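You operate a simulated robot arm through the tools that you are given. There is no shell and no other tool. Be economical: measure what you need, move in short steps, check, and stop when the job is done.

You are at the controls of a simulated robot arm. One attempt, no reset.

JOB
Grease the bed between the vice jaws.
Fine: use the grease brush, stand it back in its pot, put the lid back on the tin and leave the vice handle alone.

The check looks at the end state, three seconds after you hand in, the way a careful person would. Anything else that was tipped, shoved, dropped, spilled or broken makes it a failure. Lids that push on must go on centred and level and be pressed home; caps that screw on are set level and turned clockwise until they are tight.

ROBOT AND FRAMES
A 5-joint arm with a two-finger parallel gripper, fixed in place. Base frame: the origin is at the foot of the arm, x ahead of it, y to its left, z up; the work surface is at about z = 0. Units: m, degrees, N and s.
With the tool pointing down near the work surface it reaches from about 0.26 to 0.68 m from the base axis. Its first joint turns from -66.0 to 66.0 degrees. The tool tilts only in the upright plane through the base axis and itself; it spins freely about its own axis. Payload 2.9 kg.
Tool frame: the origin (TCP) lies between the finger pads and is the grasp point; the fingertips stand 0.03 m ahead of it; z points along the fingers, y is the line along which they close. Largest opening 0.11 m; finger width 0.02, thickness 0.01; the body of the gripper, 0.048 by 0.112 m, starts 0.055 m behind the TCP.
Orientation is that of the tool frame in the base frame, as [roll, pitch, yaw] about the fixed x, y, z axes, in that order (R = Rz(yaw) Ry(pitch) Rx(roll)). With the fingers straight down and closing along the base's y, the tool's x points along the base's -x, its y along +y and its z along -z.

CONTROLS
- The arm moves only by the tool nudge_tool. Its argument "increments" is text: rows parted by semicolons, each of 7 numbers parted by spaces: the shift along the tool's x, y, z in m, then the turn, a rotation vector about the tool's x, y, z in degrees, then the gripper command, from -1 (shut) to 1 (fully open), values between in proportion. In form: x y z wx wy wz gripper; .... A call has 1 to 8 rows; each row shifts and turns the commanded pose from where the row before left it, along the tool's axes as they then stand. Rows are played at 5 a second. More than 0.05 m and 8.6 degrees between two rows, or a gripper value outside its range, and nothing of the call is played. Where a pose cannot be reached the arm comes as near as it can. A force on the tool above 40 N (or 10 N above the force at the start of the call, whichever is more), or a blocked arm, ends the call early, and 0.2 s more pass. Each finger travels about 0.108 m/s and halts on what it meets, pressing with about 27 N; the grip force reading is that of the motor and also rises with nothing between the fingers. The clock runs only during rows and for 0.2 s after the last one: add rows that do not move to give the fingers time. It gives the time, the measured TCP pose, the force on the tool (base axes), the opening and the grip force at its end, in the units of the frame above (readings bear some noise), and new pictures: "pictures" is both (left out), scene, wrist or none.
- Cameras (640 x 400 px; columns grow to the right, rows downward): "scene" is fixed at [0.031, -0.4459, 0.6106]; the picture's right is [0.83, -0.56, 0.00], its down [-0.28, -0.41, -0.87] and it looks along [0.49, 0.72, -0.50] (base axes); focal length 324 px, centre (320, 200). "wrist" rides on the gripper at [0.072, 0.017, -0.103] in the tool frame; the picture's right is [-0.23, 0.97, 0.00], its down [-0.76, -0.18, -0.62] and it looks along [-0.61, -0.14, 0.78] (tool axes); focal length 222 px, centre (320, 200). There is no depth. A picture from a camera that has moved, and an enlarged one, comes with that camera's place and axes in the base frame and with its lens.
- enlarge(camera, box): a new picture of the part [left, top, right, bottom] of that camera's present view, enlarged. It takes no simulated time.
- sign_off(): hands the job in; it is judged then, once.

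Go step by step. Nothing tells you positions but the pictures and the camera data: compare them with the known pose of the tool, close in by small moves and look again before you grip or let go. The budget is 120 turns and 170 pictures, counting those below and the enlarged ones. Unless the task says otherwise, let go and move clear before handing in, and close with one line.

The tools are called after ">>>" as name(argument=value, ...) on one line, values as JSON. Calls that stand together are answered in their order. nudge_tool: Moves the arm, as the interface text tells. Its arguments: {"type":"object","properties":{"increments":{"type":"string"},"pictures":{"type":"string","enum":["both","scene","wrist","none"]}},"required":["increments"]} The other tools are called the same way: enlarge (camera, box) takes an enlarged picture of a part of a camera's view; sign_off () hands the job in.

At the start:

```text
time_s: 0.0
tcp_pos: [0.4591, 0.0123, 0.3632]
tool_rot: [-180.0, 0.1, 180.0]
ft_force: [-0.8, -0.4, -0.3]
gripper_width: 0.1097
grip_force: 0.0
```

scene: 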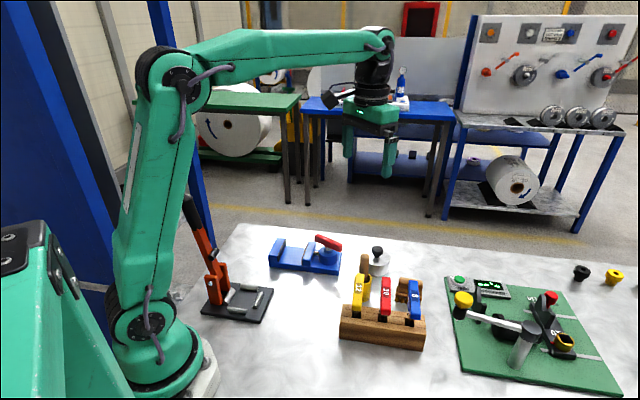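
wrist: 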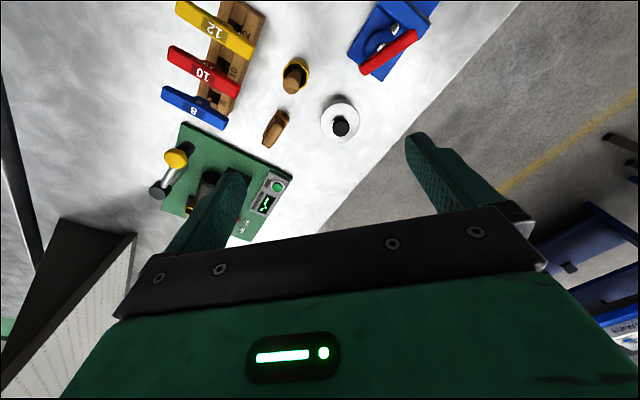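

I see a blue vice with a red handle, a tin with a black knob, a brush with a wooden handle probably in a pot, and a tool rack. I'll look closer first.

>>> enlarge(camera="scene", box=[250, 220, 450, 360])

>>> enlarge(camera="wrist", box=[220, 0, 460, 150])

```text
2.86 times, centred on (350, 290) of scene
camera zoom: at [0.031, -0.4459, 0.6106], right [0.83, -0.56, 0.0], down [-0.28, -0.41, -0.87], along [0.49, 0.72, -0.5], focal length 925 px, centre (234, -57)
```

zoom: 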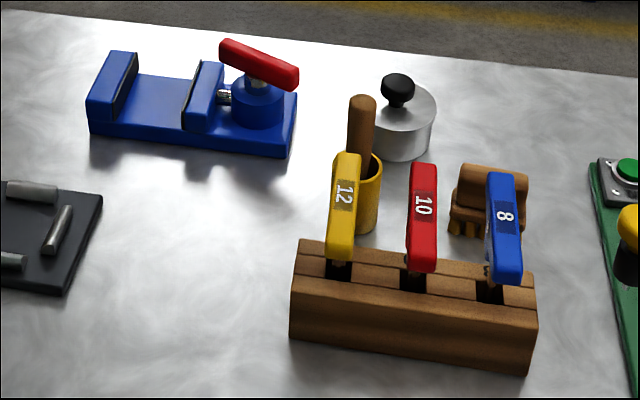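

```text
2.67 times, centred on (340, 75) of wrist
camera zoom: at [0.3864, 0.0301, 0.4681], right [0.23, 0.97, 0.0], down [0.76, -0.18, 0.62], along [0.61, -0.14, -0.78], focal length 592 px, centre (267, 533)
```

zoom: 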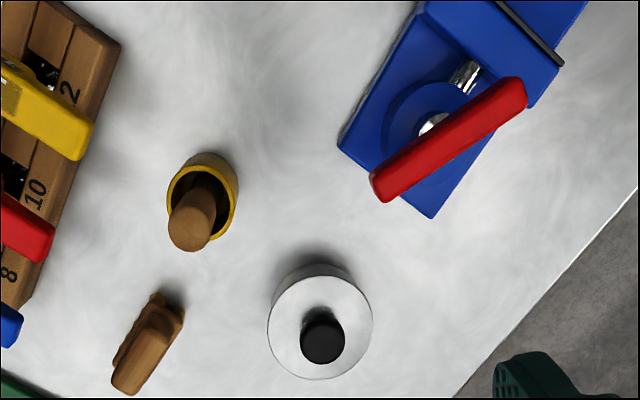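

The wooden-handled brush in the yellow pot is at about (0.445,-0.022), its top near z 0.125. The lidded tin is at about (0.54,0.033), its knob top near z 0.07. Next I move above the tin for a closer look.

>>> nudge_tool(increments="-0.04 0.01 0.045 0 0 0 1; -0.04 0.01 0.045 0 0 0 1; 0 0 0.045 0 0 0 1; 0 0 0.045 0 0 0 1; 0 0 0 0 0 0 1")

```text
refused: row 1 steps farther than a row can; nothing moved
```

>>> nudge_tool(increments="-0.03 0.008 0.035 0 0 0 1; -0.03 0.008 0.035 0 0 0 1; -0.02 0.004 0.035 0 0 0 1; 0 0 0.04 0 0 0 1; 0 0 0.035 0 0 0 1; 0 0 0 0 0 0 1")

```text
time_s: 1.4
tcp_pos: [0.539, 0.0329, 0.1839]
tool_rot: [-180.0, 0.0, -179.9]
ft_force: [0.3, 0.1, 0.2]
gripper_width: 0.11
grip_force: 0.0
camera wrist: at [0.4674, 0.0509, 0.288], right [0.23, 0.97, 0.0], down [0.76, -0.18, 0.62], along [0.61, -0.14, -0.78], focal length 222 px, centre (320, 200)
```

scene: 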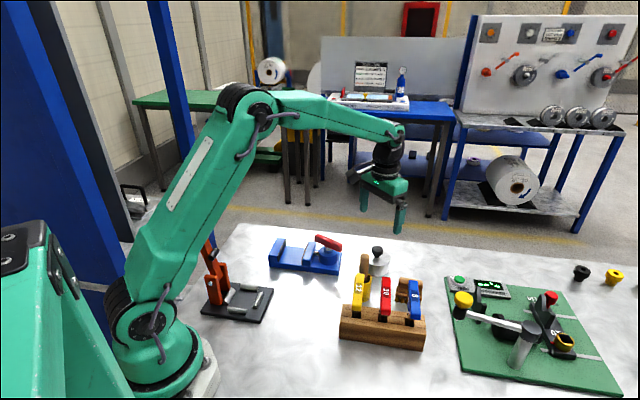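
wrist: 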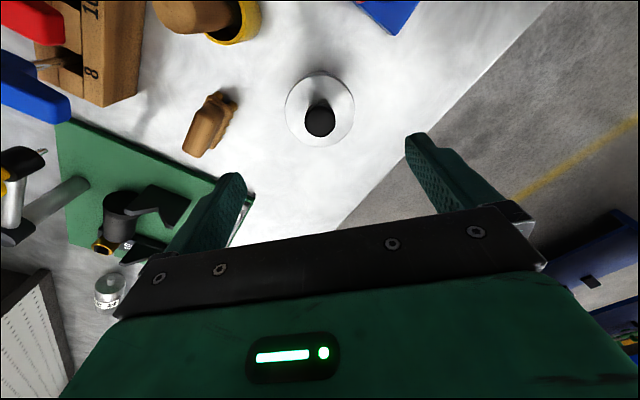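

>>> enlarge(camera="wrist", box=[260, 50, 380, 170])

>>> enlarge(camera="scene", box=[340, 235, 420, 295])

```text
3.33 times, centred on (320, 110) of wrist
camera zoom: at [0.4674, 0.0509, 0.288], right [0.23, 0.97, 0.0], down [0.76, -0.18, 0.62], along [0.61, -0.14, -0.78], focal length 740 px, centre (320, 500)
```

zoom: 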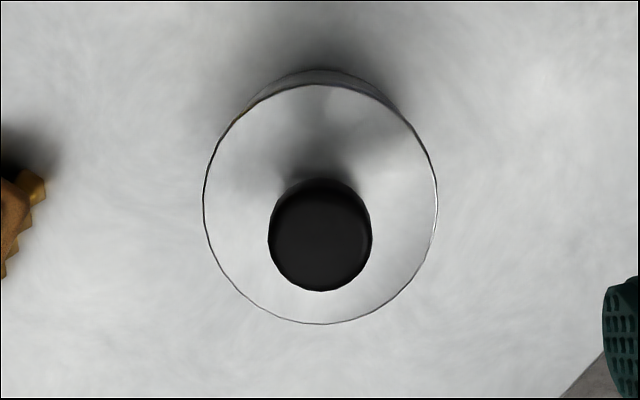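

```text
6.67 times, centred on (380, 265) of scene
camera zoom: at [0.031, -0.4459, 0.6106], right [0.83, -0.56, 0.0], down [-0.28, -0.41, -0.87], along [0.49, 0.72, -0.5], focal length 2159 px, centre (-80, -233)
```

zoom: 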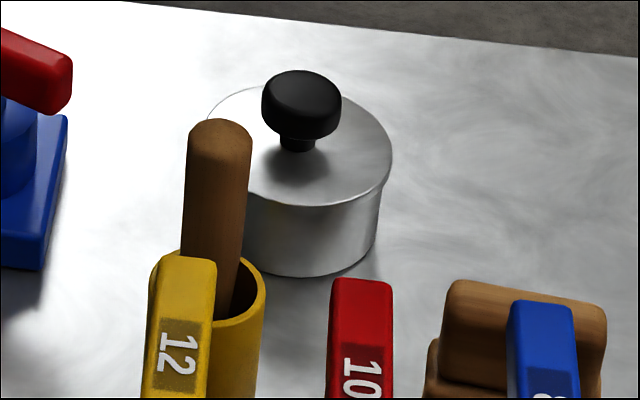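

The tin has a push-on lid about 75 mm across with a knob about 31 mm across. I'll come down over the knob with the gripper half open.

>>> nudge_tool(increments="-0.001 0.001 0.03 0 0 0 0.2; 0 0 0.03 0 0 0 0.2; 0 0 0.02 0 0 0 0.2; 0 0 0 0 0 0 0.2")

```text
time_s: 2.4
tcp_pos: [0.5405, 0.0364, 0.1033]
tool_rot: [179.9, 0.0, 180.0]
ft_force: [-0.5, -0.3, -0.1]
gripper_width: 0.0661
grip_force: 0.2
camera wrist: at [0.4678, 0.0529, 0.2082], right [0.23, 0.97, 0.0], down [0.76, -0.18, 0.62], along [0.61, -0.14, -0.78], focal length 222 px, centre (320, 200)
```

scene: 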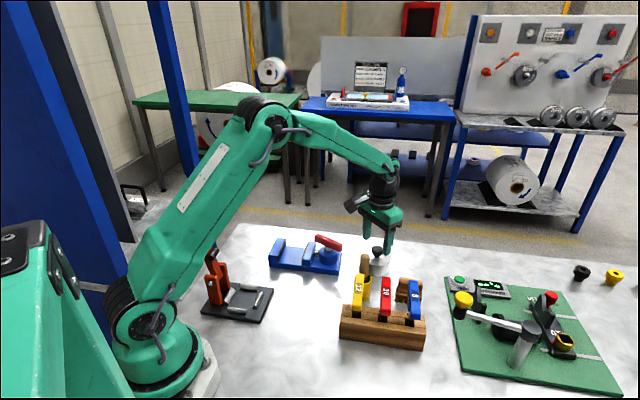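
wrist: 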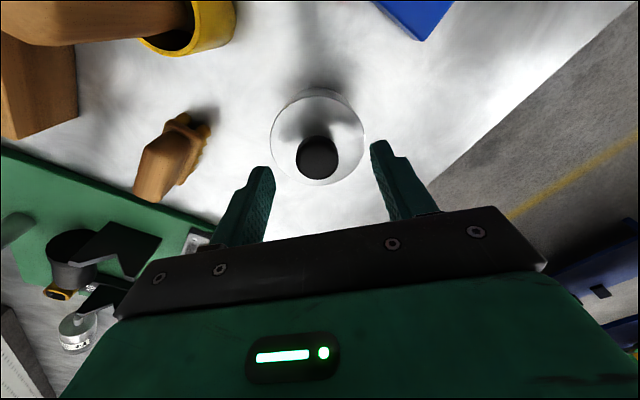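

>>> nudge_tool(increments="0 -0.002 0.012 0 0 0 0.2; 0 0 0.010 0 0 0 0.2; 0 0 0 0 0 0 0.2", pictures="wrist")

>>> enlarge(camera="scene", box=[340, 215, 420, 275])

```text
time_s: 3.2
tcp_pos: [0.54, 0.033, 0.0822]
tool_rot: [180.0, 0.0, -180.0]
ft_force: [0.7, 0.5, -0.3]
gripper_width: 0.0659
grip_force: 0.1
camera wrist: at [0.4679, 0.0497, 0.1866], right [0.23, 0.97, 0.0], down [0.76, -0.18, 0.62], along [0.61, -0.14, -0.78], focal length 222 px, centre (320, 200)
```

wrist: 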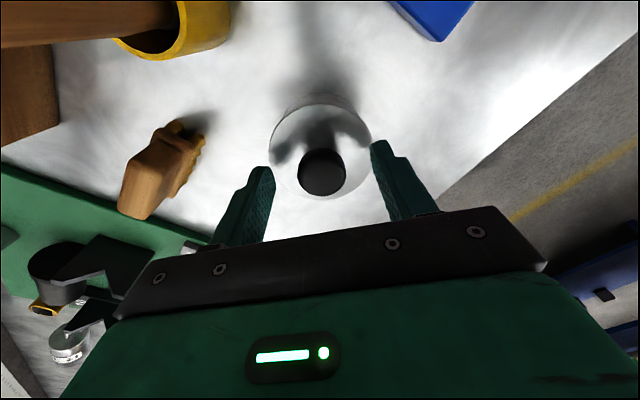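

```text
6.67 times, centred on (380, 245) of scene
camera zoom: at [0.031, -0.4459, 0.6106], right [0.83, -0.56, 0.0], down [-0.28, -0.41, -0.87], along [0.49, 0.72, -0.5], focal length 2159 px, centre (-80, -100)
```

zoom: 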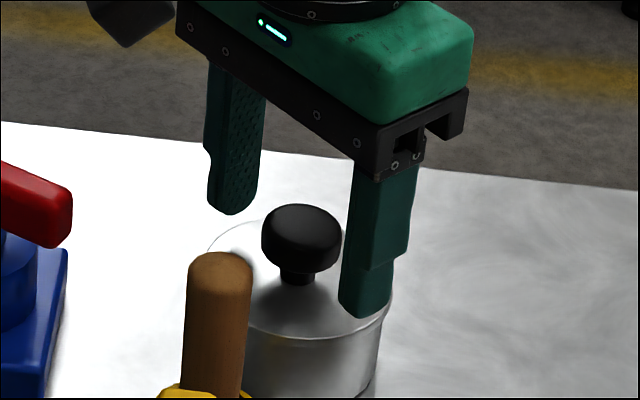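

The fingers straddle the knob and are centred on it. I close now.

>>> nudge_tool(increments="0 0.001 0 0 0 0 -0.3; 0 0 0 0 0 0 -0.6; 0 0 0 0 0 0 -1; 0 0 0 0 0 0 -1", pictures="wrist")

```text
time_s: 4.2
tcp_pos: [0.5409, 0.0345, 0.0827]
tool_rot: [179.9, 0.1, 180.0]
ft_force: [0.2, -0.4, 0.0]
gripper_width: 0.0297
grip_force: 27.1
camera wrist: at [0.4677, 0.0507, 0.1865], right [0.23, 0.97, 0.0], down [0.76, -0.18, 0.62], along [0.61, -0.14, -0.78], focal length 222 px, centre (320, 200)
```

wrist: 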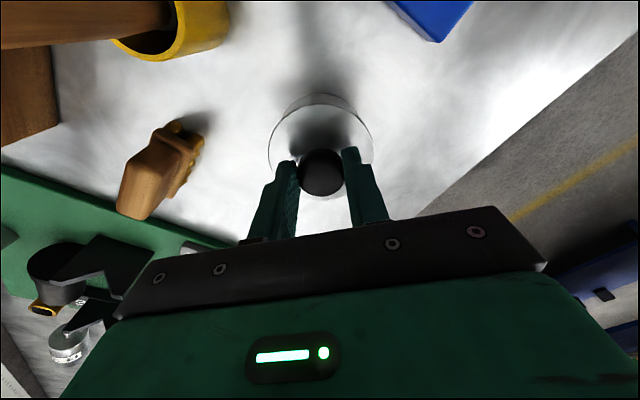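

>>> nudge_tool(increments="0 0 -0.003 0 0 0 -1; 0 0 -0.004 0 0 0 -1; 0 0 -0.006 0 0 0 -1; 0 0 -0.008 0 0 0 -1; 0 0 0 0 0 0 -1", pictures="wrist")

>>> enlarge(camera="scene", box=[340, 215, 420, 275])

```text
time_s: 5.4
tcp_pos: [0.5392, 0.0336, 0.1011]
tool_rot: [-180.0, 0.1, 180.0]
ft_force: [0.1, -0.7, -0.2]
gripper_width: 0.0297
grip_force: 27.0
camera wrist: at [0.4671, 0.0508, 0.2066], right [0.23, 0.97, 0.0], down [0.76, -0.18, 0.62], along [0.61, -0.14, -0.78], focal length 222 px, centre (320, 200)
```

wrist: 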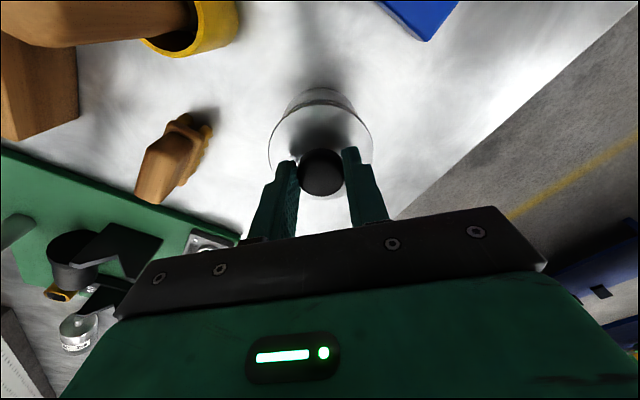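

```text
6.67 times, centred on (380, 245) of scene
camera zoom: at [0.031, -0.4459, 0.6106], right [0.83, -0.56, 0.0], down [-0.28, -0.41, -0.87], along [0.49, 0.72, -0.5], focal length 2159 px, centre (-80, -100)
```

zoom: 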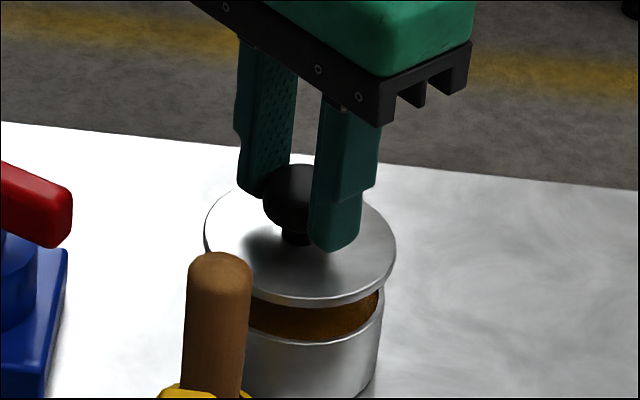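

The lid is off and the grease shows. I carry the lid up and over to clear table at about (0.35, 0.03).

>>> nudge_tool(increments="0 0 -0.045 0 0 0 -1; 0 0 -0.045 0 0 0 -1; 0.045 0 0 0 0 0 -1; 0.045 0 0 0 0 0 -1; 0.045 0 0 0 0 0 -1; 0.045 0 0 0 0 0 -1; 0.009 -0.004 0.04 0 0 0 -1; 0 0 0.04 0 0 0 -1")

```text
time_s: 7.2
tcp_pos: [0.3486, 0.0292, 0.1117]
tool_rot: [-180.0, 0.0, 180.0]
ft_force: [0.0, -0.2, -0.8]
gripper_width: 0.0298
grip_force: 26.8
camera wrist: at [0.2777, 0.0466, 0.217], right [0.23, 0.97, 0.0], down [0.76, -0.18, 0.62], along [0.61, -0.14, -0.78], focal length 222 px, centre (320, 200)
```

scene: 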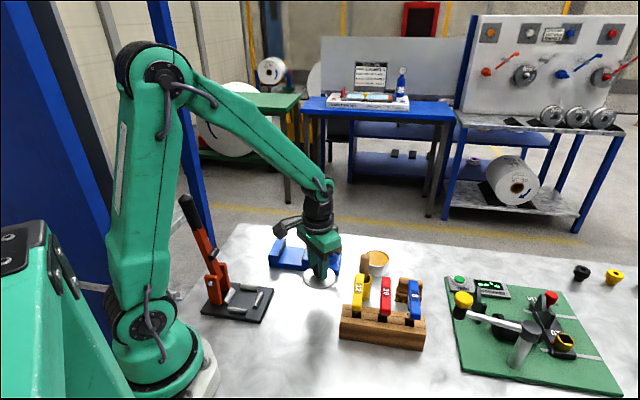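
wrist: 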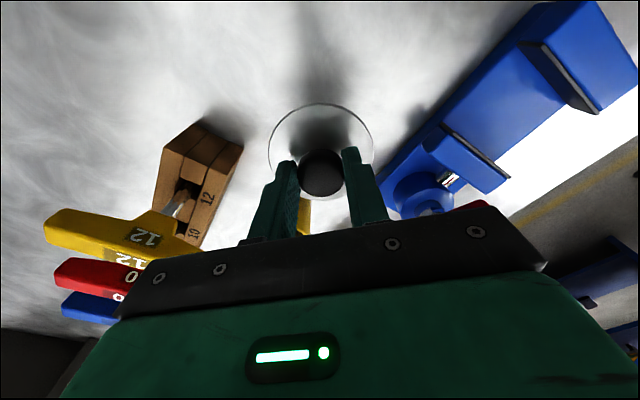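

>>> nudge_tool(increments="0 0 0.03 0 0 0 -1; 0 0 0.025 0 0 0 -1; 0 0 0.006 0 0 0 -1; 0 0 0 0 0 0 -1")

>>> enlarge(camera="scene", box=[280, 230, 360, 290])

```text
time_s: 8.2
tcp_pos: [0.3512, 0.029, 0.052]
tool_rot: [-180.0, -0.1, 179.9]
ft_force: [-0.4, -0.5, -0.6]
gripper_width: 0.0296
grip_force: 26.5
camera wrist: at [0.2789, 0.0462, 0.1558], right [0.23, 0.97, 0.0], down [0.76, -0.18, 0.62], along [0.61, -0.14, -0.78], focal length 222 px, centre (320, 200)
```

scene: 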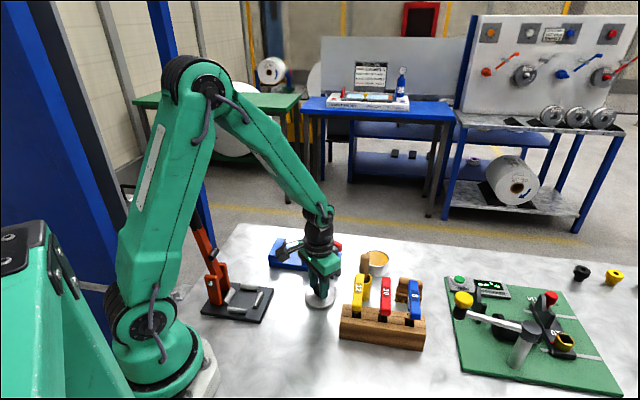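
wrist: 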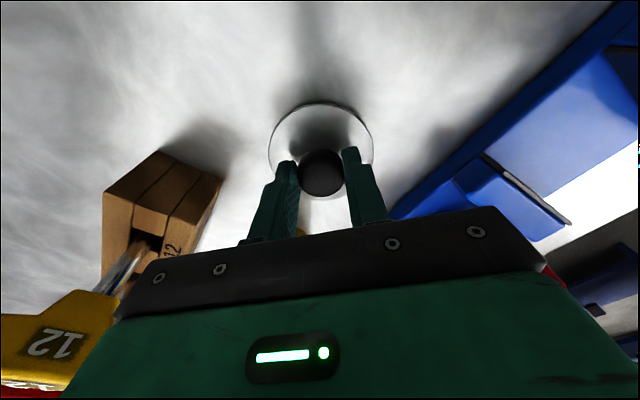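

```text
6.67 times, centred on (320, 260) of scene
camera zoom: at [0.031, -0.4459, 0.6106], right [0.83, -0.56, 0.0], down [-0.28, -0.41, -0.87], along [0.49, 0.72, -0.5], focal length 2159 px, centre (320, -200)
```

zoom: 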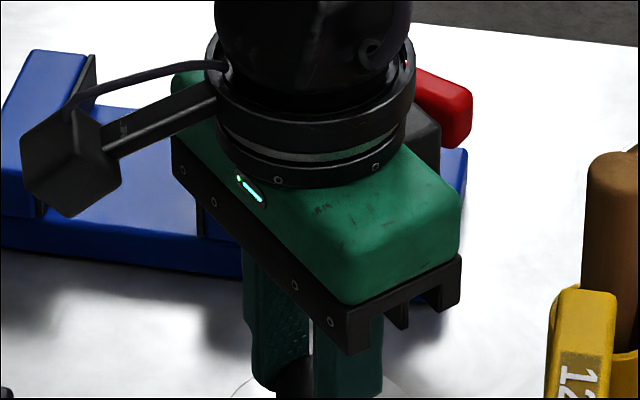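

>>> nudge_tool(increments="0 0 0.002 0 0 0 -1; 0 0 0.002 0 0 0 -1; 0 0 0.002 0 0 0 -1; 0 0 0 0 0 0 -1", pictures="none")

>>> enlarge(camera="scene", box=[280, 260, 360, 320])

```text
time_s: 9.2
tcp_pos: [0.3502, 0.0291, 0.0461]
tool_rot: [180.0, 0.1, -180.0]
ft_force: [0.1, -1.0, -0.1]
gripper_width: 0.0295
grip_force: 26.9
```

```text
6.67 times, centred on (320, 290) of scene
camera zoom: at [0.031, -0.4459, 0.6106], right [0.83, -0.56, 0.0], down [-0.28, -0.41, -0.87], along [0.49, 0.72, -0.5], focal length 2159 px, centre (320, -400)
```

zoom: 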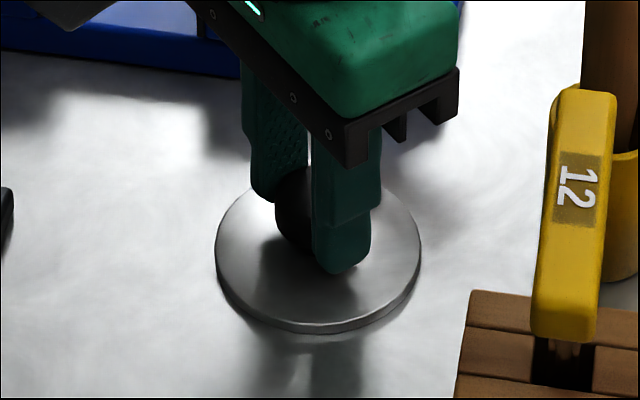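

>>> nudge_tool(increments="0 0 0.002 0 0 0 -1; 0 0 0.001 0 0 0 -1; 0 0 0.001 0 0 0 -1; 0 0 0 0 0 0 -1", pictures="none")

>>> enlarge(camera="scene", box=[280, 260, 360, 320])

```text
time_s: 10.2
tcp_pos: [0.3524, 0.0301, 0.0421]
tool_rot: [-180.0, 0.4, -180.0]
ft_force: [0.0, -0.9, 27.5]
gripper_width: 0.0299
grip_force: 27.1
```

```text
6.67 times, centred on (320, 290) of scene
camera zoom: at [0.0309, -0.4459, 0.6106], right [0.83, -0.56, 0.0], down [-0.28, -0.41, -0.87], along [0.49, 0.72, -0.5], focal length 2159 px, centre (320, -400)
```

zoom: 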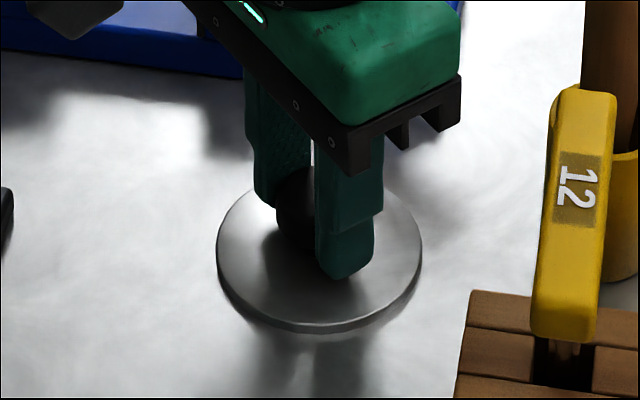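

Contact: 27 N. I ease up a little, let go and rise.

>>> nudge_tool(increments="0 0 -0.001 0 0 0 -1; 0 0 -0.001 0 0 0 -0.4; 0 0 0 0 0 0 0; 0 0 0 0 0 0 0.1; 0 0 -0.02 0 0 0 0.1; 0 0 -0.04 0 0 0 0.1; 0 0 -0.04 0 0 0 0.1; 0 0 -0.04 0 0 0 0.1", pictures="wrist")

>>> enlarge(camera="scene", box=[260, 220, 420, 320])

```text
time_s: 12.0
tcp_pos: [0.3515, 0.0254, 0.1849]
tool_rot: [179.9, 0.0, -179.9]
ft_force: [0.3, 0.2, 1.1]
gripper_width: 0.0606
grip_force: 0.0
camera wrist: at [0.2786, 0.0436, 0.288], right [0.23, 0.97, 0.0], down [0.76, -0.18, 0.62], along [0.61, -0.14, -0.78], focal length 222 px, centre (320, 200)
```

wrist: 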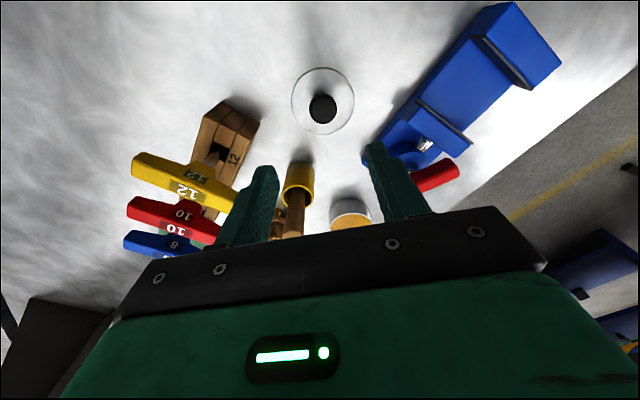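

```text
4.00 times, centred on (340, 270) of scene
camera zoom: at [0.031, -0.4459, 0.6106], right [0.83, -0.56, 0.0], down [-0.28, -0.41, -0.87], along [0.49, 0.72, -0.5], focal length 1295 px, centre (240, -80)
```

zoom: 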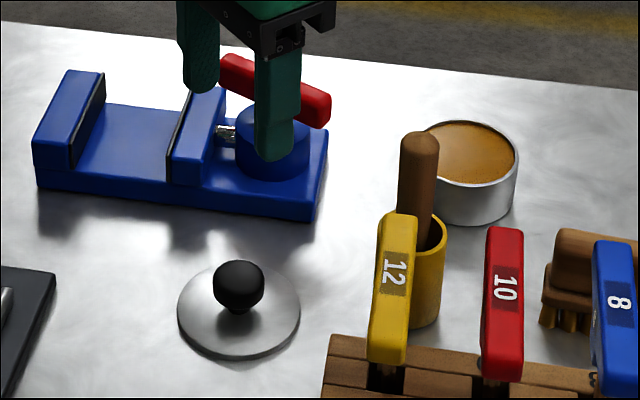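

The lid rests level on the table. Now I move above the brush.

>>> nudge_tool(increments="-0.04 -0.02 -0.015 0 0 0 0.1; -0.03 -0.02 0 0 0 0 0.1; -0.023 -0.009 0 0 0 0 0.1; 0 0 0 0 0 0 0.1")

>>> enlarge(camera="wrist", box=[260, 50, 380, 170])

>>> enlarge(camera="scene", box=[320, 220, 400, 320])

```text
time_s: 13.0
tcp_pos: [0.443, -0.0216, 0.1984]
tool_rot: [179.9, -0.1, -180.0]
ft_force: [0.9, -0.3, 0.5]
gripper_width: 0.0605
grip_force: 0.0
camera wrist: at [0.371, -0.0046, 0.3025], right [0.23, 0.97, 0.0], down [0.76, -0.18, 0.62], along [0.61, -0.14, -0.78], focal length 222 px, centre (320, 200)
```

scene: 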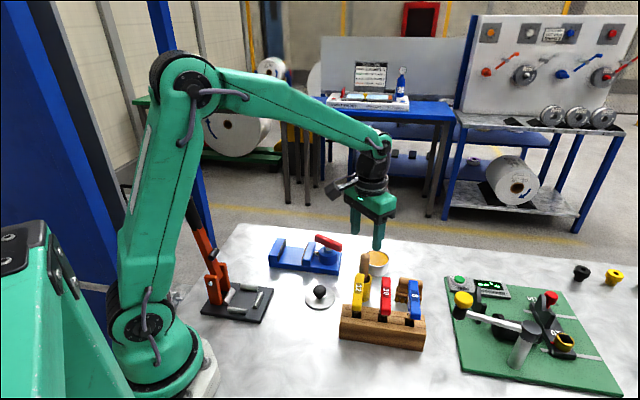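
wrist: 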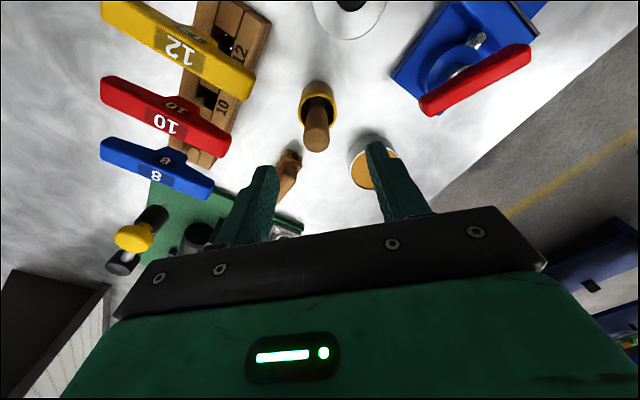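

```text
3.33 times, centred on (320, 110) of wrist
camera zoom: at [0.371, -0.0046, 0.3025], right [0.23, 0.97, 0.0], down [0.76, -0.18, 0.62], along [0.61, -0.14, -0.78], focal length 740 px, centre (320, 500)
```

zoom: 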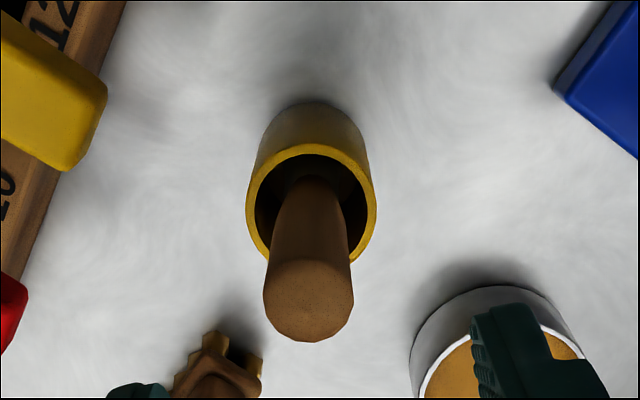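

```text
4.00 times, centred on (360, 270) of scene
camera zoom: at [0.031, -0.4459, 0.6106], right [0.83, -0.56, 0.0], down [-0.28, -0.41, -0.87], along [0.49, 0.72, -0.5], focal length 1295 px, centre (160, -80)
```

zoom: 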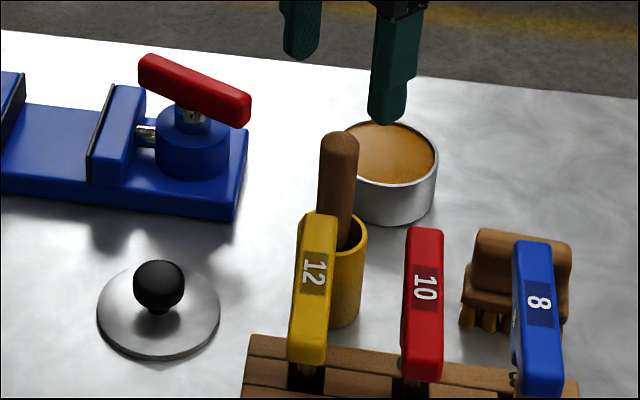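

>>> nudge_tool(increments="-0.003 0 0.03 0 0 0 0.1; 0 0 0.03 0 0 0 0.1; 0 0 0 0 0 0 0.1", pictures="wrist")

>>> enlarge(camera="scene", box=[320, 220, 400, 320])

```text
time_s: 13.8
tcp_pos: [0.446, -0.0206, 0.1385]
tool_rot: [-180.0, 0.1, -180.0]
ft_force: [0.0, 0.3, 0.1]
gripper_width: 0.0606
grip_force: 0.0
camera wrist: at [0.3746, -0.0034, 0.2427], right [0.23, 0.97, 0.0], down [0.76, -0.18, 0.62], along [0.61, -0.14, -0.78], focal length 222 px, centre (320, 200)
```

wrist: 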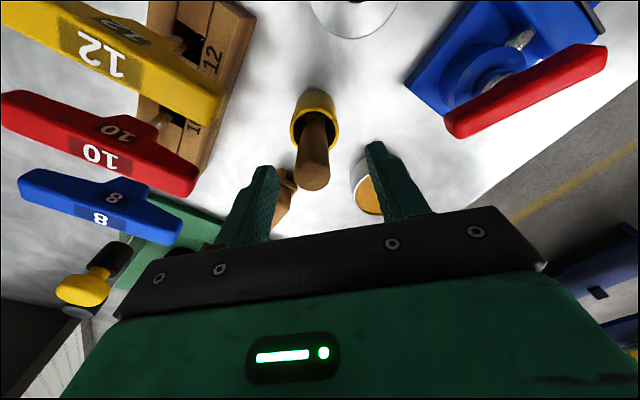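

```text
4.00 times, centred on (360, 270) of scene
camera zoom: at [0.031, -0.4459, 0.6106], right [0.83, -0.56, 0.0], down [-0.28, -0.41, -0.87], along [0.49, 0.72, -0.5], focal length 1295 px, centre (160, -80)
```

zoom: 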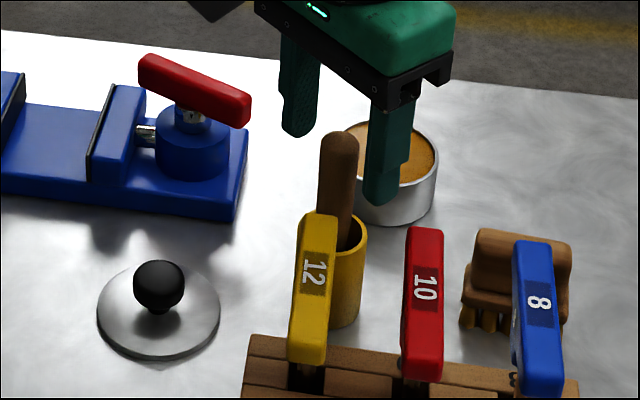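

>>> nudge_tool(increments="-0.001 -0.002 0.017 0 0 0 0.1; 0 0 0.017 0 0 0 0.1; 0 0 0 0 0 0 0.1", pictures="wrist")

>>> enlarge(camera="scene", box=[320, 220, 400, 320])

```text
time_s: 14.6
tcp_pos: [0.4472, -0.0237, 0.1062]
tool_rot: [180.0, 0.0, 180.0]
ft_force: [-0.5, 0.2, 0.7]
gripper_width: 0.0606
grip_force: 0.0
camera wrist: at [0.3755, -0.0055, 0.2098], right [0.23, 0.97, 0.0], down [0.76, -0.18, 0.62], along [0.61, -0.14, -0.78], focal length 222 px, centre (320, 200)
```

wrist: 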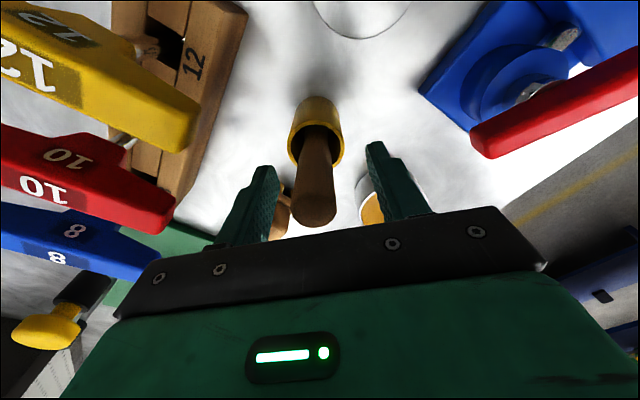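

```text
4.00 times, centred on (360, 270) of scene
camera zoom: at [0.031, -0.4459, 0.6106], right [0.83, -0.56, 0.0], down [-0.28, -0.41, -0.87], along [0.49, 0.72, -0.5], focal length 1295 px, centre (160, -80)
```

zoom: 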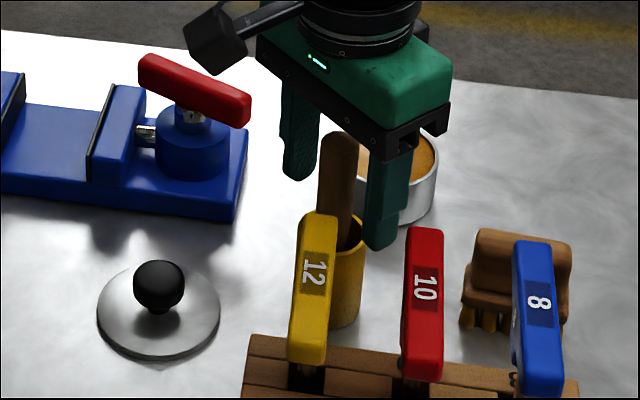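

>>> nudge_tool(increments="0 -0.002 0 0 0 0 -0.2; 0 0 0 0 0 0 -0.5; 0 0 0 0 0 0 -1; 0 0 0 0 0 0 -1", pictures="wrist")

```text
time_s: 15.6
tcp_pos: [0.4481, -0.0236, 0.1054]
tool_rot: [180.0, 0.0, -179.9]
ft_force: [0.0, -0.5, -0.2]
gripper_width: 0.0213
grip_force: 27.1
camera wrist: at [0.3754, -0.0072, 0.2098], right [0.23, 0.97, 0.0], down [0.76, -0.18, 0.62], along [0.61, -0.14, -0.78], focal length 222 px, centre (320, 200)
```

wrist: 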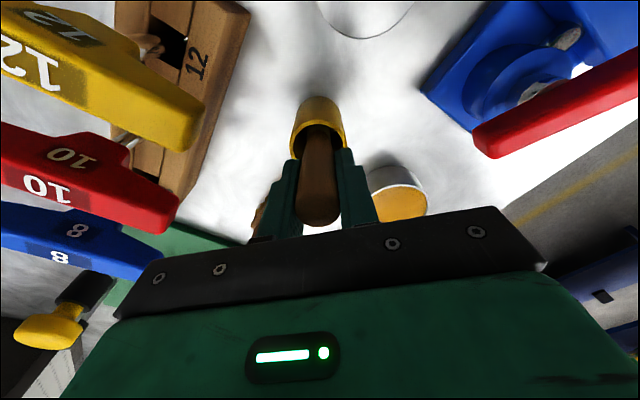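

The brush handle is held. I lift it straight up out of the pot.

>>> nudge_tool(increments="0 0 -0.02 0 0 0 -1; 0 0 -0.03 0 0 0 -1; 0 0 -0.03 0 0 0 -1; 0 0 -0.03 0 0 0 -1; 0 0 -0.02 0 0 0 -1; 0 0 0 0 0 0 -1")

>>> enlarge(camera="scene", box=[320, 180, 420, 320])

```text
time_s: 17.0
tcp_pos: [0.4471, -0.0236, 0.2354]
tool_rot: [-180.0, 0.0, 179.9]
ft_force: [0.2, 0.3, -0.5]
gripper_width: 0.0213
grip_force: 27.0
camera wrist: at [0.3758, -0.0066, 0.3394], right [0.23, 0.97, 0.0], down [0.76, -0.18, 0.62], along [0.61, -0.14, -0.78], focal length 222 px, centre (320, 200)
```

scene: 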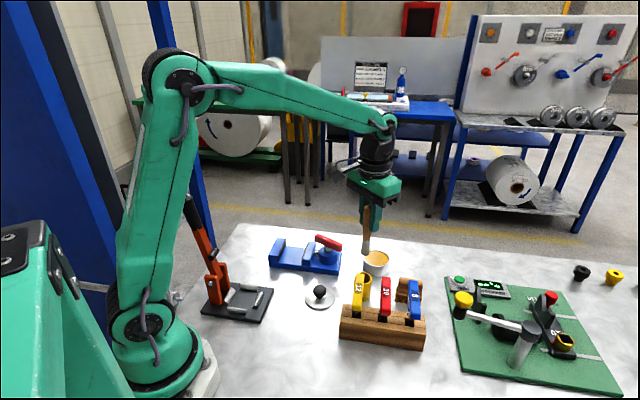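
wrist: 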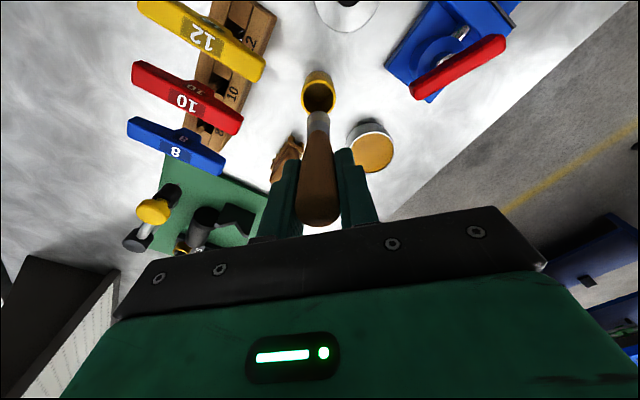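

```text
2.86 times, centred on (370, 250) of scene
camera zoom: at [0.031, -0.4459, 0.6106], right [0.83, -0.56, 0.0], down [-0.28, -0.41, -0.87], along [0.49, 0.72, -0.5], focal length 925 px, centre (177, 57)
```

zoom: 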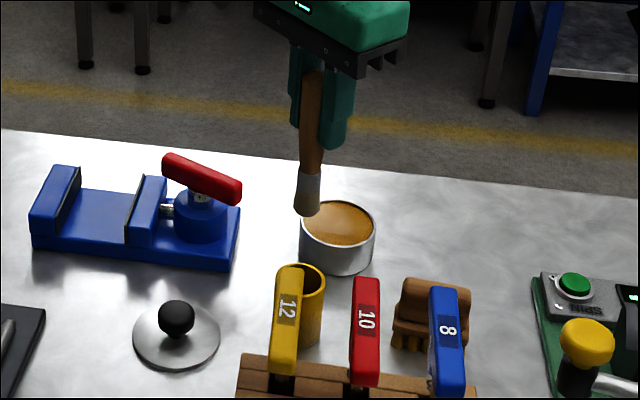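

The brush is out; its tip is about 0.103 m below the TCP. Next I go over the open tin.

>>> nudge_tool(increments="-0.03 0.02 0 0 0 0 -1; -0.03 0.02 0 0 0 0 -1; -0.032 0.018 0 0 0 0 -1; 0 0 0.03 0 0 0 -1; 0 0 0.02 0 0 0 -1; 0 0 0 0 0 0 -1", pictures="wrist")

>>> enlarge(camera="scene", box=[340, 215, 420, 295])

>>> enlarge(camera="wrist", box=[260, 70, 380, 190])

```text
time_s: 18.4
tcp_pos: [0.5396, 0.0327, 0.1841]
tool_rot: [180.0, -0.1, -180.0]
ft_force: [0.5, -0.6, -0.1]
gripper_width: 0.0211
grip_force: 27.2
camera wrist: at [0.4676, 0.0509, 0.2878], right [0.23, 0.97, 0.0], down [0.76, -0.18, 0.62], along [0.61, -0.14, -0.78], focal length 222 px, centre (320, 200)
```

wrist: 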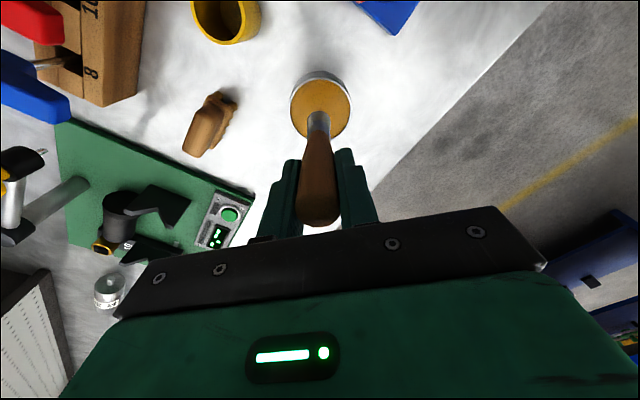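

```text
5.00 times, centred on (380, 255) of scene
camera zoom: at [0.031, -0.4459, 0.6106], right [0.83, -0.56, 0.0], down [-0.28, -0.41, -0.87], along [0.49, 0.72, -0.5], focal length 1619 px, centre (20, -75)
```

zoom: 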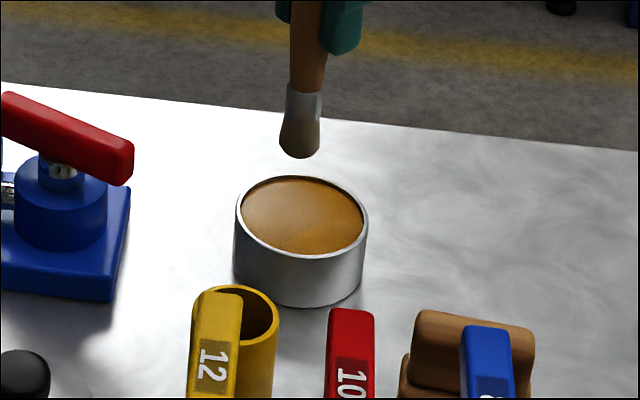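

```text
3.33 times, centred on (320, 130) of wrist
camera zoom: at [0.4676, 0.0509, 0.2878], right [0.23, 0.97, 0.0], down [0.76, -0.18, 0.62], along [0.61, -0.14, -0.78], focal length 740 px, centre (320, 433)
```

zoom: 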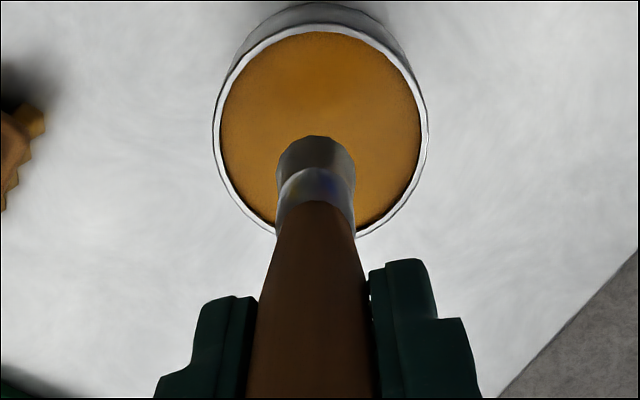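

>>> nudge_tool(increments="0.001 0 0.025 0 0 0 -1; 0 0 0.01 0 0 0 -1; 0 0 0.006 0 0 0 -1; 0 0 0.004 0 0 0 -1; 0 0 0.003 0 0 0 -1; 0 0 0 0 0 0 -1", pictures="wrist")

>>> enlarge(camera="scene", box=[340, 215, 420, 295])

```text
time_s: 19.8
tcp_pos: [0.5379, 0.0328, 0.1353]
tool_rot: [180.0, 0.0, 179.9]
ft_force: [0.0, -0.5, -0.9]
gripper_width: 0.0217
grip_force: 26.6
camera wrist: at [0.4659, 0.0509, 0.2407], right [0.23, 0.97, 0.0], down [0.76, -0.18, 0.62], along [0.61, -0.14, -0.78], focal length 222 px, centre (320, 200)
```

wrist: 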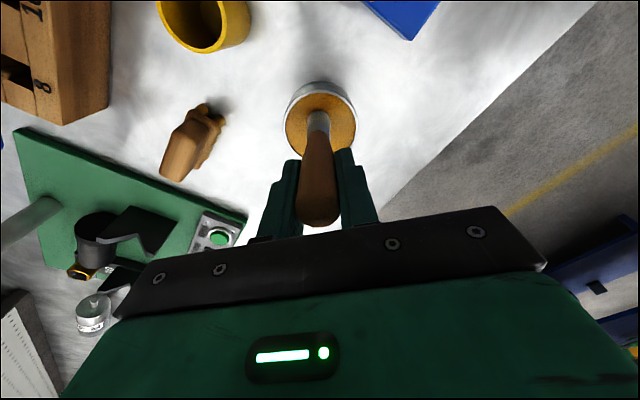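

```text
5.00 times, centred on (380, 255) of scene
camera zoom: at [0.031, -0.4459, 0.6106], right [0.83, -0.56, 0.0], down [-0.28, -0.41, -0.87], along [0.49, 0.72, -0.5], focal length 1619 px, centre (20, -75)
```

zoom: 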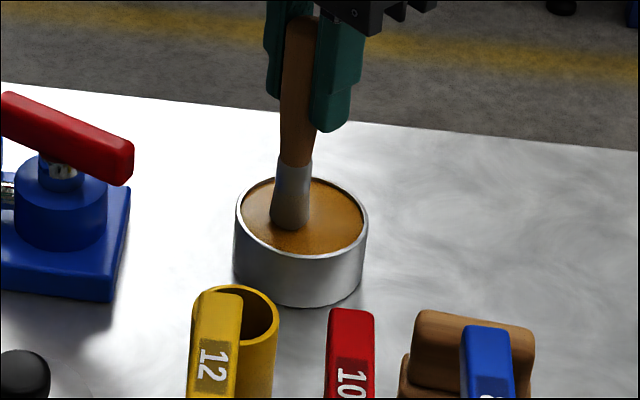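

>>> nudge_tool(increments="0 0 0.003 0 0 0 -1; 0 0 0.003 0 0 0 -1; 0 0 0.003 0 0 0 -1; 0 0 0 0 0 0 -1", pictures="none")

>>> enlarge(camera="scene", box=[350, 230, 400, 280])

```text
time_s: 20.8
tcp_pos: [0.5406, 0.0342, 0.1295]
tool_rot: [-180.0, 0.3, -180.0]
ft_force: [1.9, -1.0, 20.6]
gripper_width: 0.0212
grip_force: 27.1
```

```text
8.00 times, centred on (375, 255) of scene
camera zoom: at [0.0309, -0.4459, 0.6106], right [0.83, -0.56, 0.0], down [-0.28, -0.41, -0.87], along [0.49, 0.72, -0.5], focal length 2591 px, centre (-120, -240)
```

zoom: 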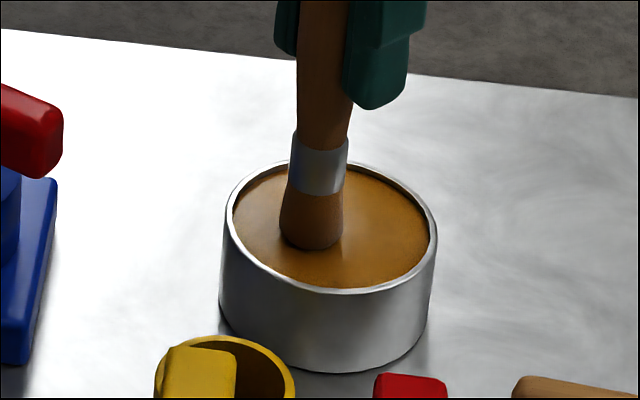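

The brush has met the grease (20 N) and the bristles look loaded. I raise it and check.

>>> nudge_tool(increments="0 0 -0.005 0 0 0 -1; 0 0 -0.03 0 0 0 -1; 0 0 -0.035 0 0 0 -1; 0 0 -0.035 0 0 0 -1; 0 0 0 0 0 0 -1", pictures="wrist")

>>> enlarge(camera="scene", box=[345, 200, 425, 280])

```text
time_s: 22.0
tcp_pos: [0.5382, 0.0348, 0.234]
tool_rot: [-180.0, 0.0, -180.0]
ft_force: [0.6, 0.1, -1.2]
gripper_width: 0.0211
grip_force: 26.5
camera wrist: at [0.4666, 0.0531, 0.338], right [0.23, 0.97, 0.0], down [0.76, -0.18, 0.62], along [0.61, -0.14, -0.78], focal length 222 px, centre (320, 200)
```

wrist: 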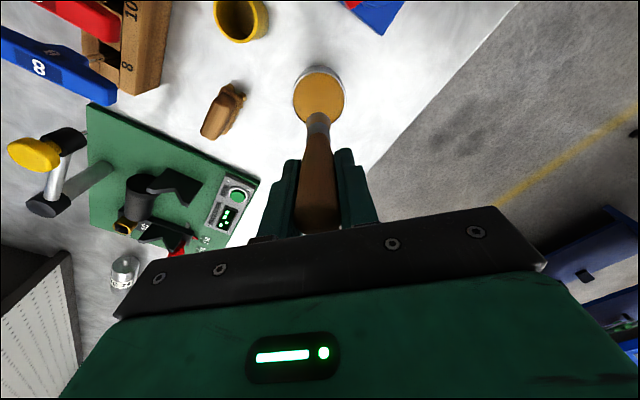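

```text
5.00 times, centred on (385, 240) of scene
camera zoom: at [0.031, -0.4459, 0.6106], right [0.83, -0.56, 0.0], down [-0.28, -0.41, -0.87], along [0.49, 0.72, -0.5], focal length 1619 px, centre (-5, 0)
```

zoom: 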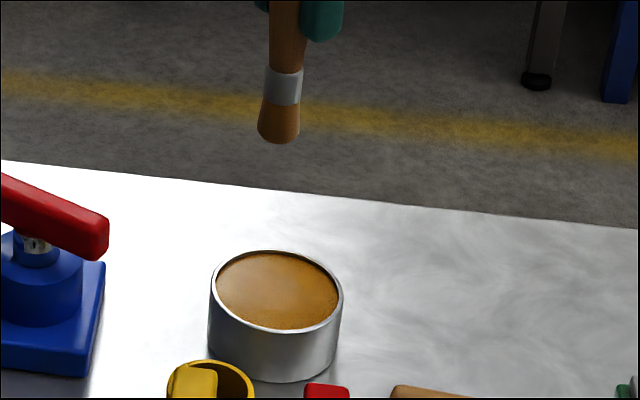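

Bristles are loaded orange. I carry the brush high over to the vice bed.

>>> nudge_tool(increments="0.034 0.029 0 0 0 0 -1; 0.034 0.029 0 0 0 0 -1; 0.034 0.029 0 0 0 0 -1; 0.034 0.029 0 0 0 0 -1; 0.033 0.03 0 0 0 0 -1; 0 0 0 0 0 0 -1")

>>> enlarge(camera="scene", box=[255, 200, 355, 280])

>>> enlarge(camera="wrist", box=[240, 50, 400, 190])

```text
time_s: 23.4
tcp_pos: [0.3697, 0.1807, 0.2341]
tool_rot: [179.9, 0.0, -180.0]
ft_force: [-0.3, -0.7, -0.7]
gripper_width: 0.0211
grip_force: 27.1
camera wrist: at [0.2982, 0.1985, 0.3379], right [0.23, 0.97, 0.0], down [0.76, -0.18, 0.62], along [0.61, -0.14, -0.78], focal length 222 px, centre (320, 200)
```

scene: 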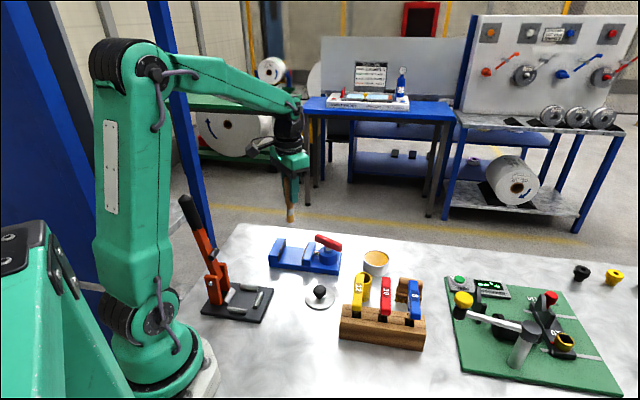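
wrist: 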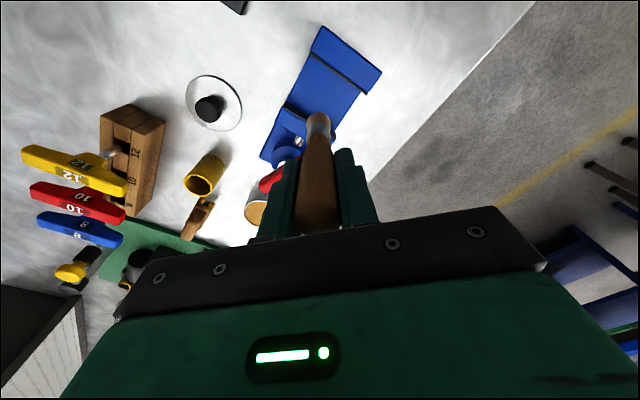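

```text
5.00 times, centred on (305, 240) of scene
camera zoom: at [0.031, -0.4459, 0.6106], right [0.83, -0.56, 0.0], down [-0.28, -0.41, -0.87], along [0.49, 0.72, -0.5], focal length 1619 px, centre (395, 0)
```

zoom: 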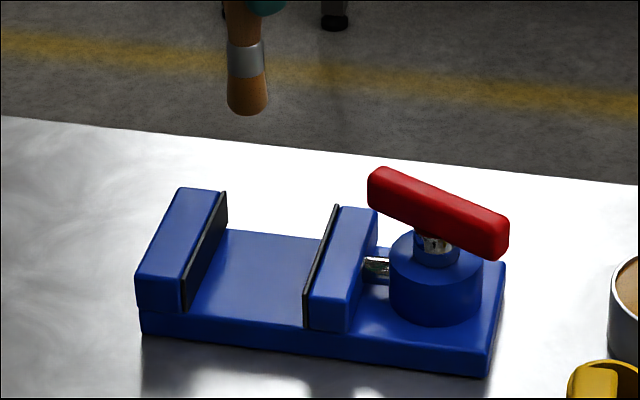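

```text
2.86 times, centred on (320, 120) of wrist
camera zoom: at [0.2982, 0.1985, 0.3379], right [0.23, 0.97, 0.0], down [0.76, -0.18, 0.62], along [0.61, -0.14, -0.78], focal length 635 px, centre (320, 429)
```

zoom: 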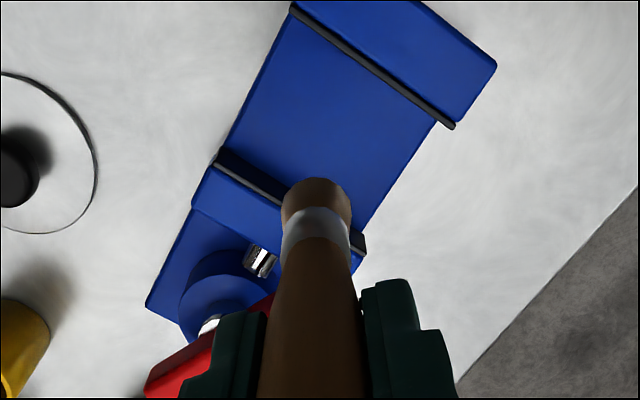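

Vice bed centre is about (0.372, 0.187) at z about 0.022; the gap is 65 mm, running along (0.72,-0.70). I come down over the centre.

>>> nudge_tool(increments="-0.002 0.0055 0.03 0 0 0 -1; 0 0 0.03 0 0 0 -1; 0 0 0.03 0 0 0 -1; 0 0 0 0 0 0 -1", pictures="none")

>>> enlarge(camera="scene", box=[255, 200, 355, 280])

>>> enlarge(camera="wrist", box=[240, 50, 400, 190])

```text
time_s: 24.4
tcp_pos: [0.372, 0.1853, 0.1426]
tool_rot: [179.9, 0.0, -180.0]
ft_force: [-0.2, -0.7, 0.2]
gripper_width: 0.0212
grip_force: 27.3
```

```text
5.00 times, centred on (305, 240) of scene
camera zoom: at [0.031, -0.4459, 0.6106], right [0.83, -0.56, 0.0], down [-0.28, -0.41, -0.87], along [0.49, 0.72, -0.5], focal length 1619 px, centre (395, 0)
```

zoom: 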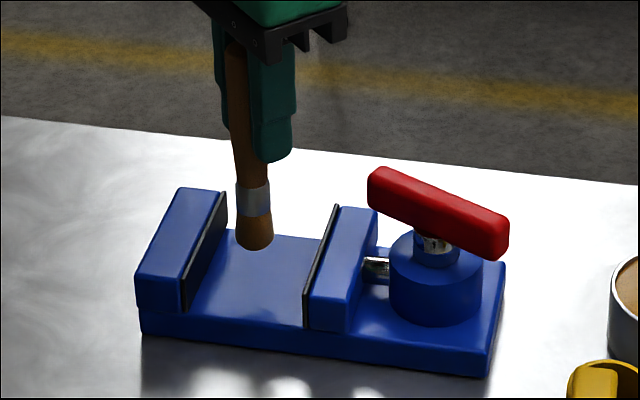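

```text
2.86 times, centred on (320, 120) of wrist
camera zoom: at [0.3003, 0.2023, 0.2458], right [0.23, 0.97, 0.0], down [0.76, -0.18, 0.62], along [0.61, -0.14, -0.78], focal length 635 px, centre (320, 429)
```

zoom: 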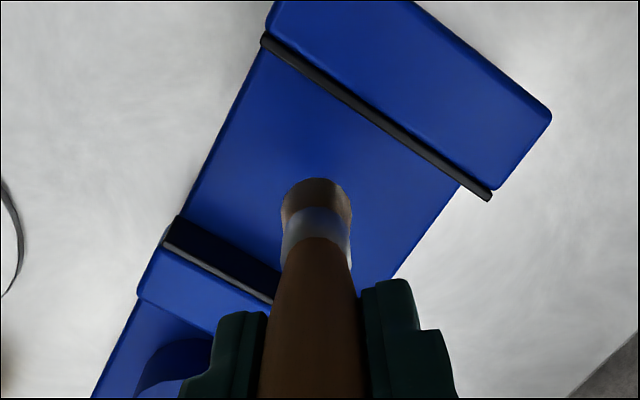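

>>> nudge_tool(increments="0 0 0.006 0 0 0 -1; 0 0 0.004 0 0 0 -1; 0 0 0.003 0 0 0 -1; 0 0 0 0 0 0 -1", pictures="none")

>>> enlarge(camera="scene", box=[255, 200, 355, 280])

```text
time_s: 25.4
tcp_pos: [0.3722, 0.1857, 0.1293]
tool_rot: [180.0, -0.1, 179.9]
ft_force: [0.3, -0.5, 0.1]
gripper_width: 0.0213
grip_force: 27.3
```

```text
5.00 times, centred on (305, 240) of scene
camera zoom: at [0.031, -0.4459, 0.6106], right [0.83, -0.56, 0.0], down [-0.28, -0.41, -0.87], along [0.49, 0.72, -0.5], focal length 1619 px, centre (395, 0)
```

zoom: 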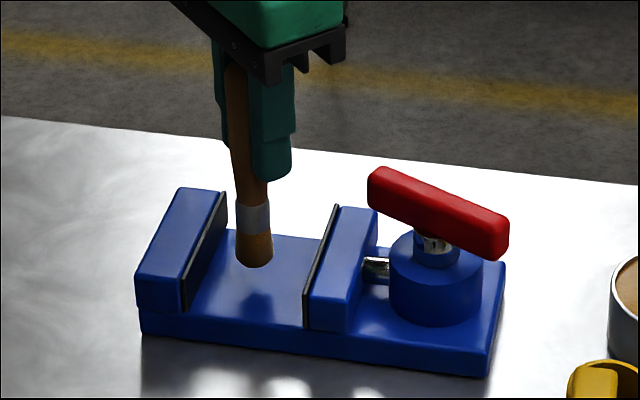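

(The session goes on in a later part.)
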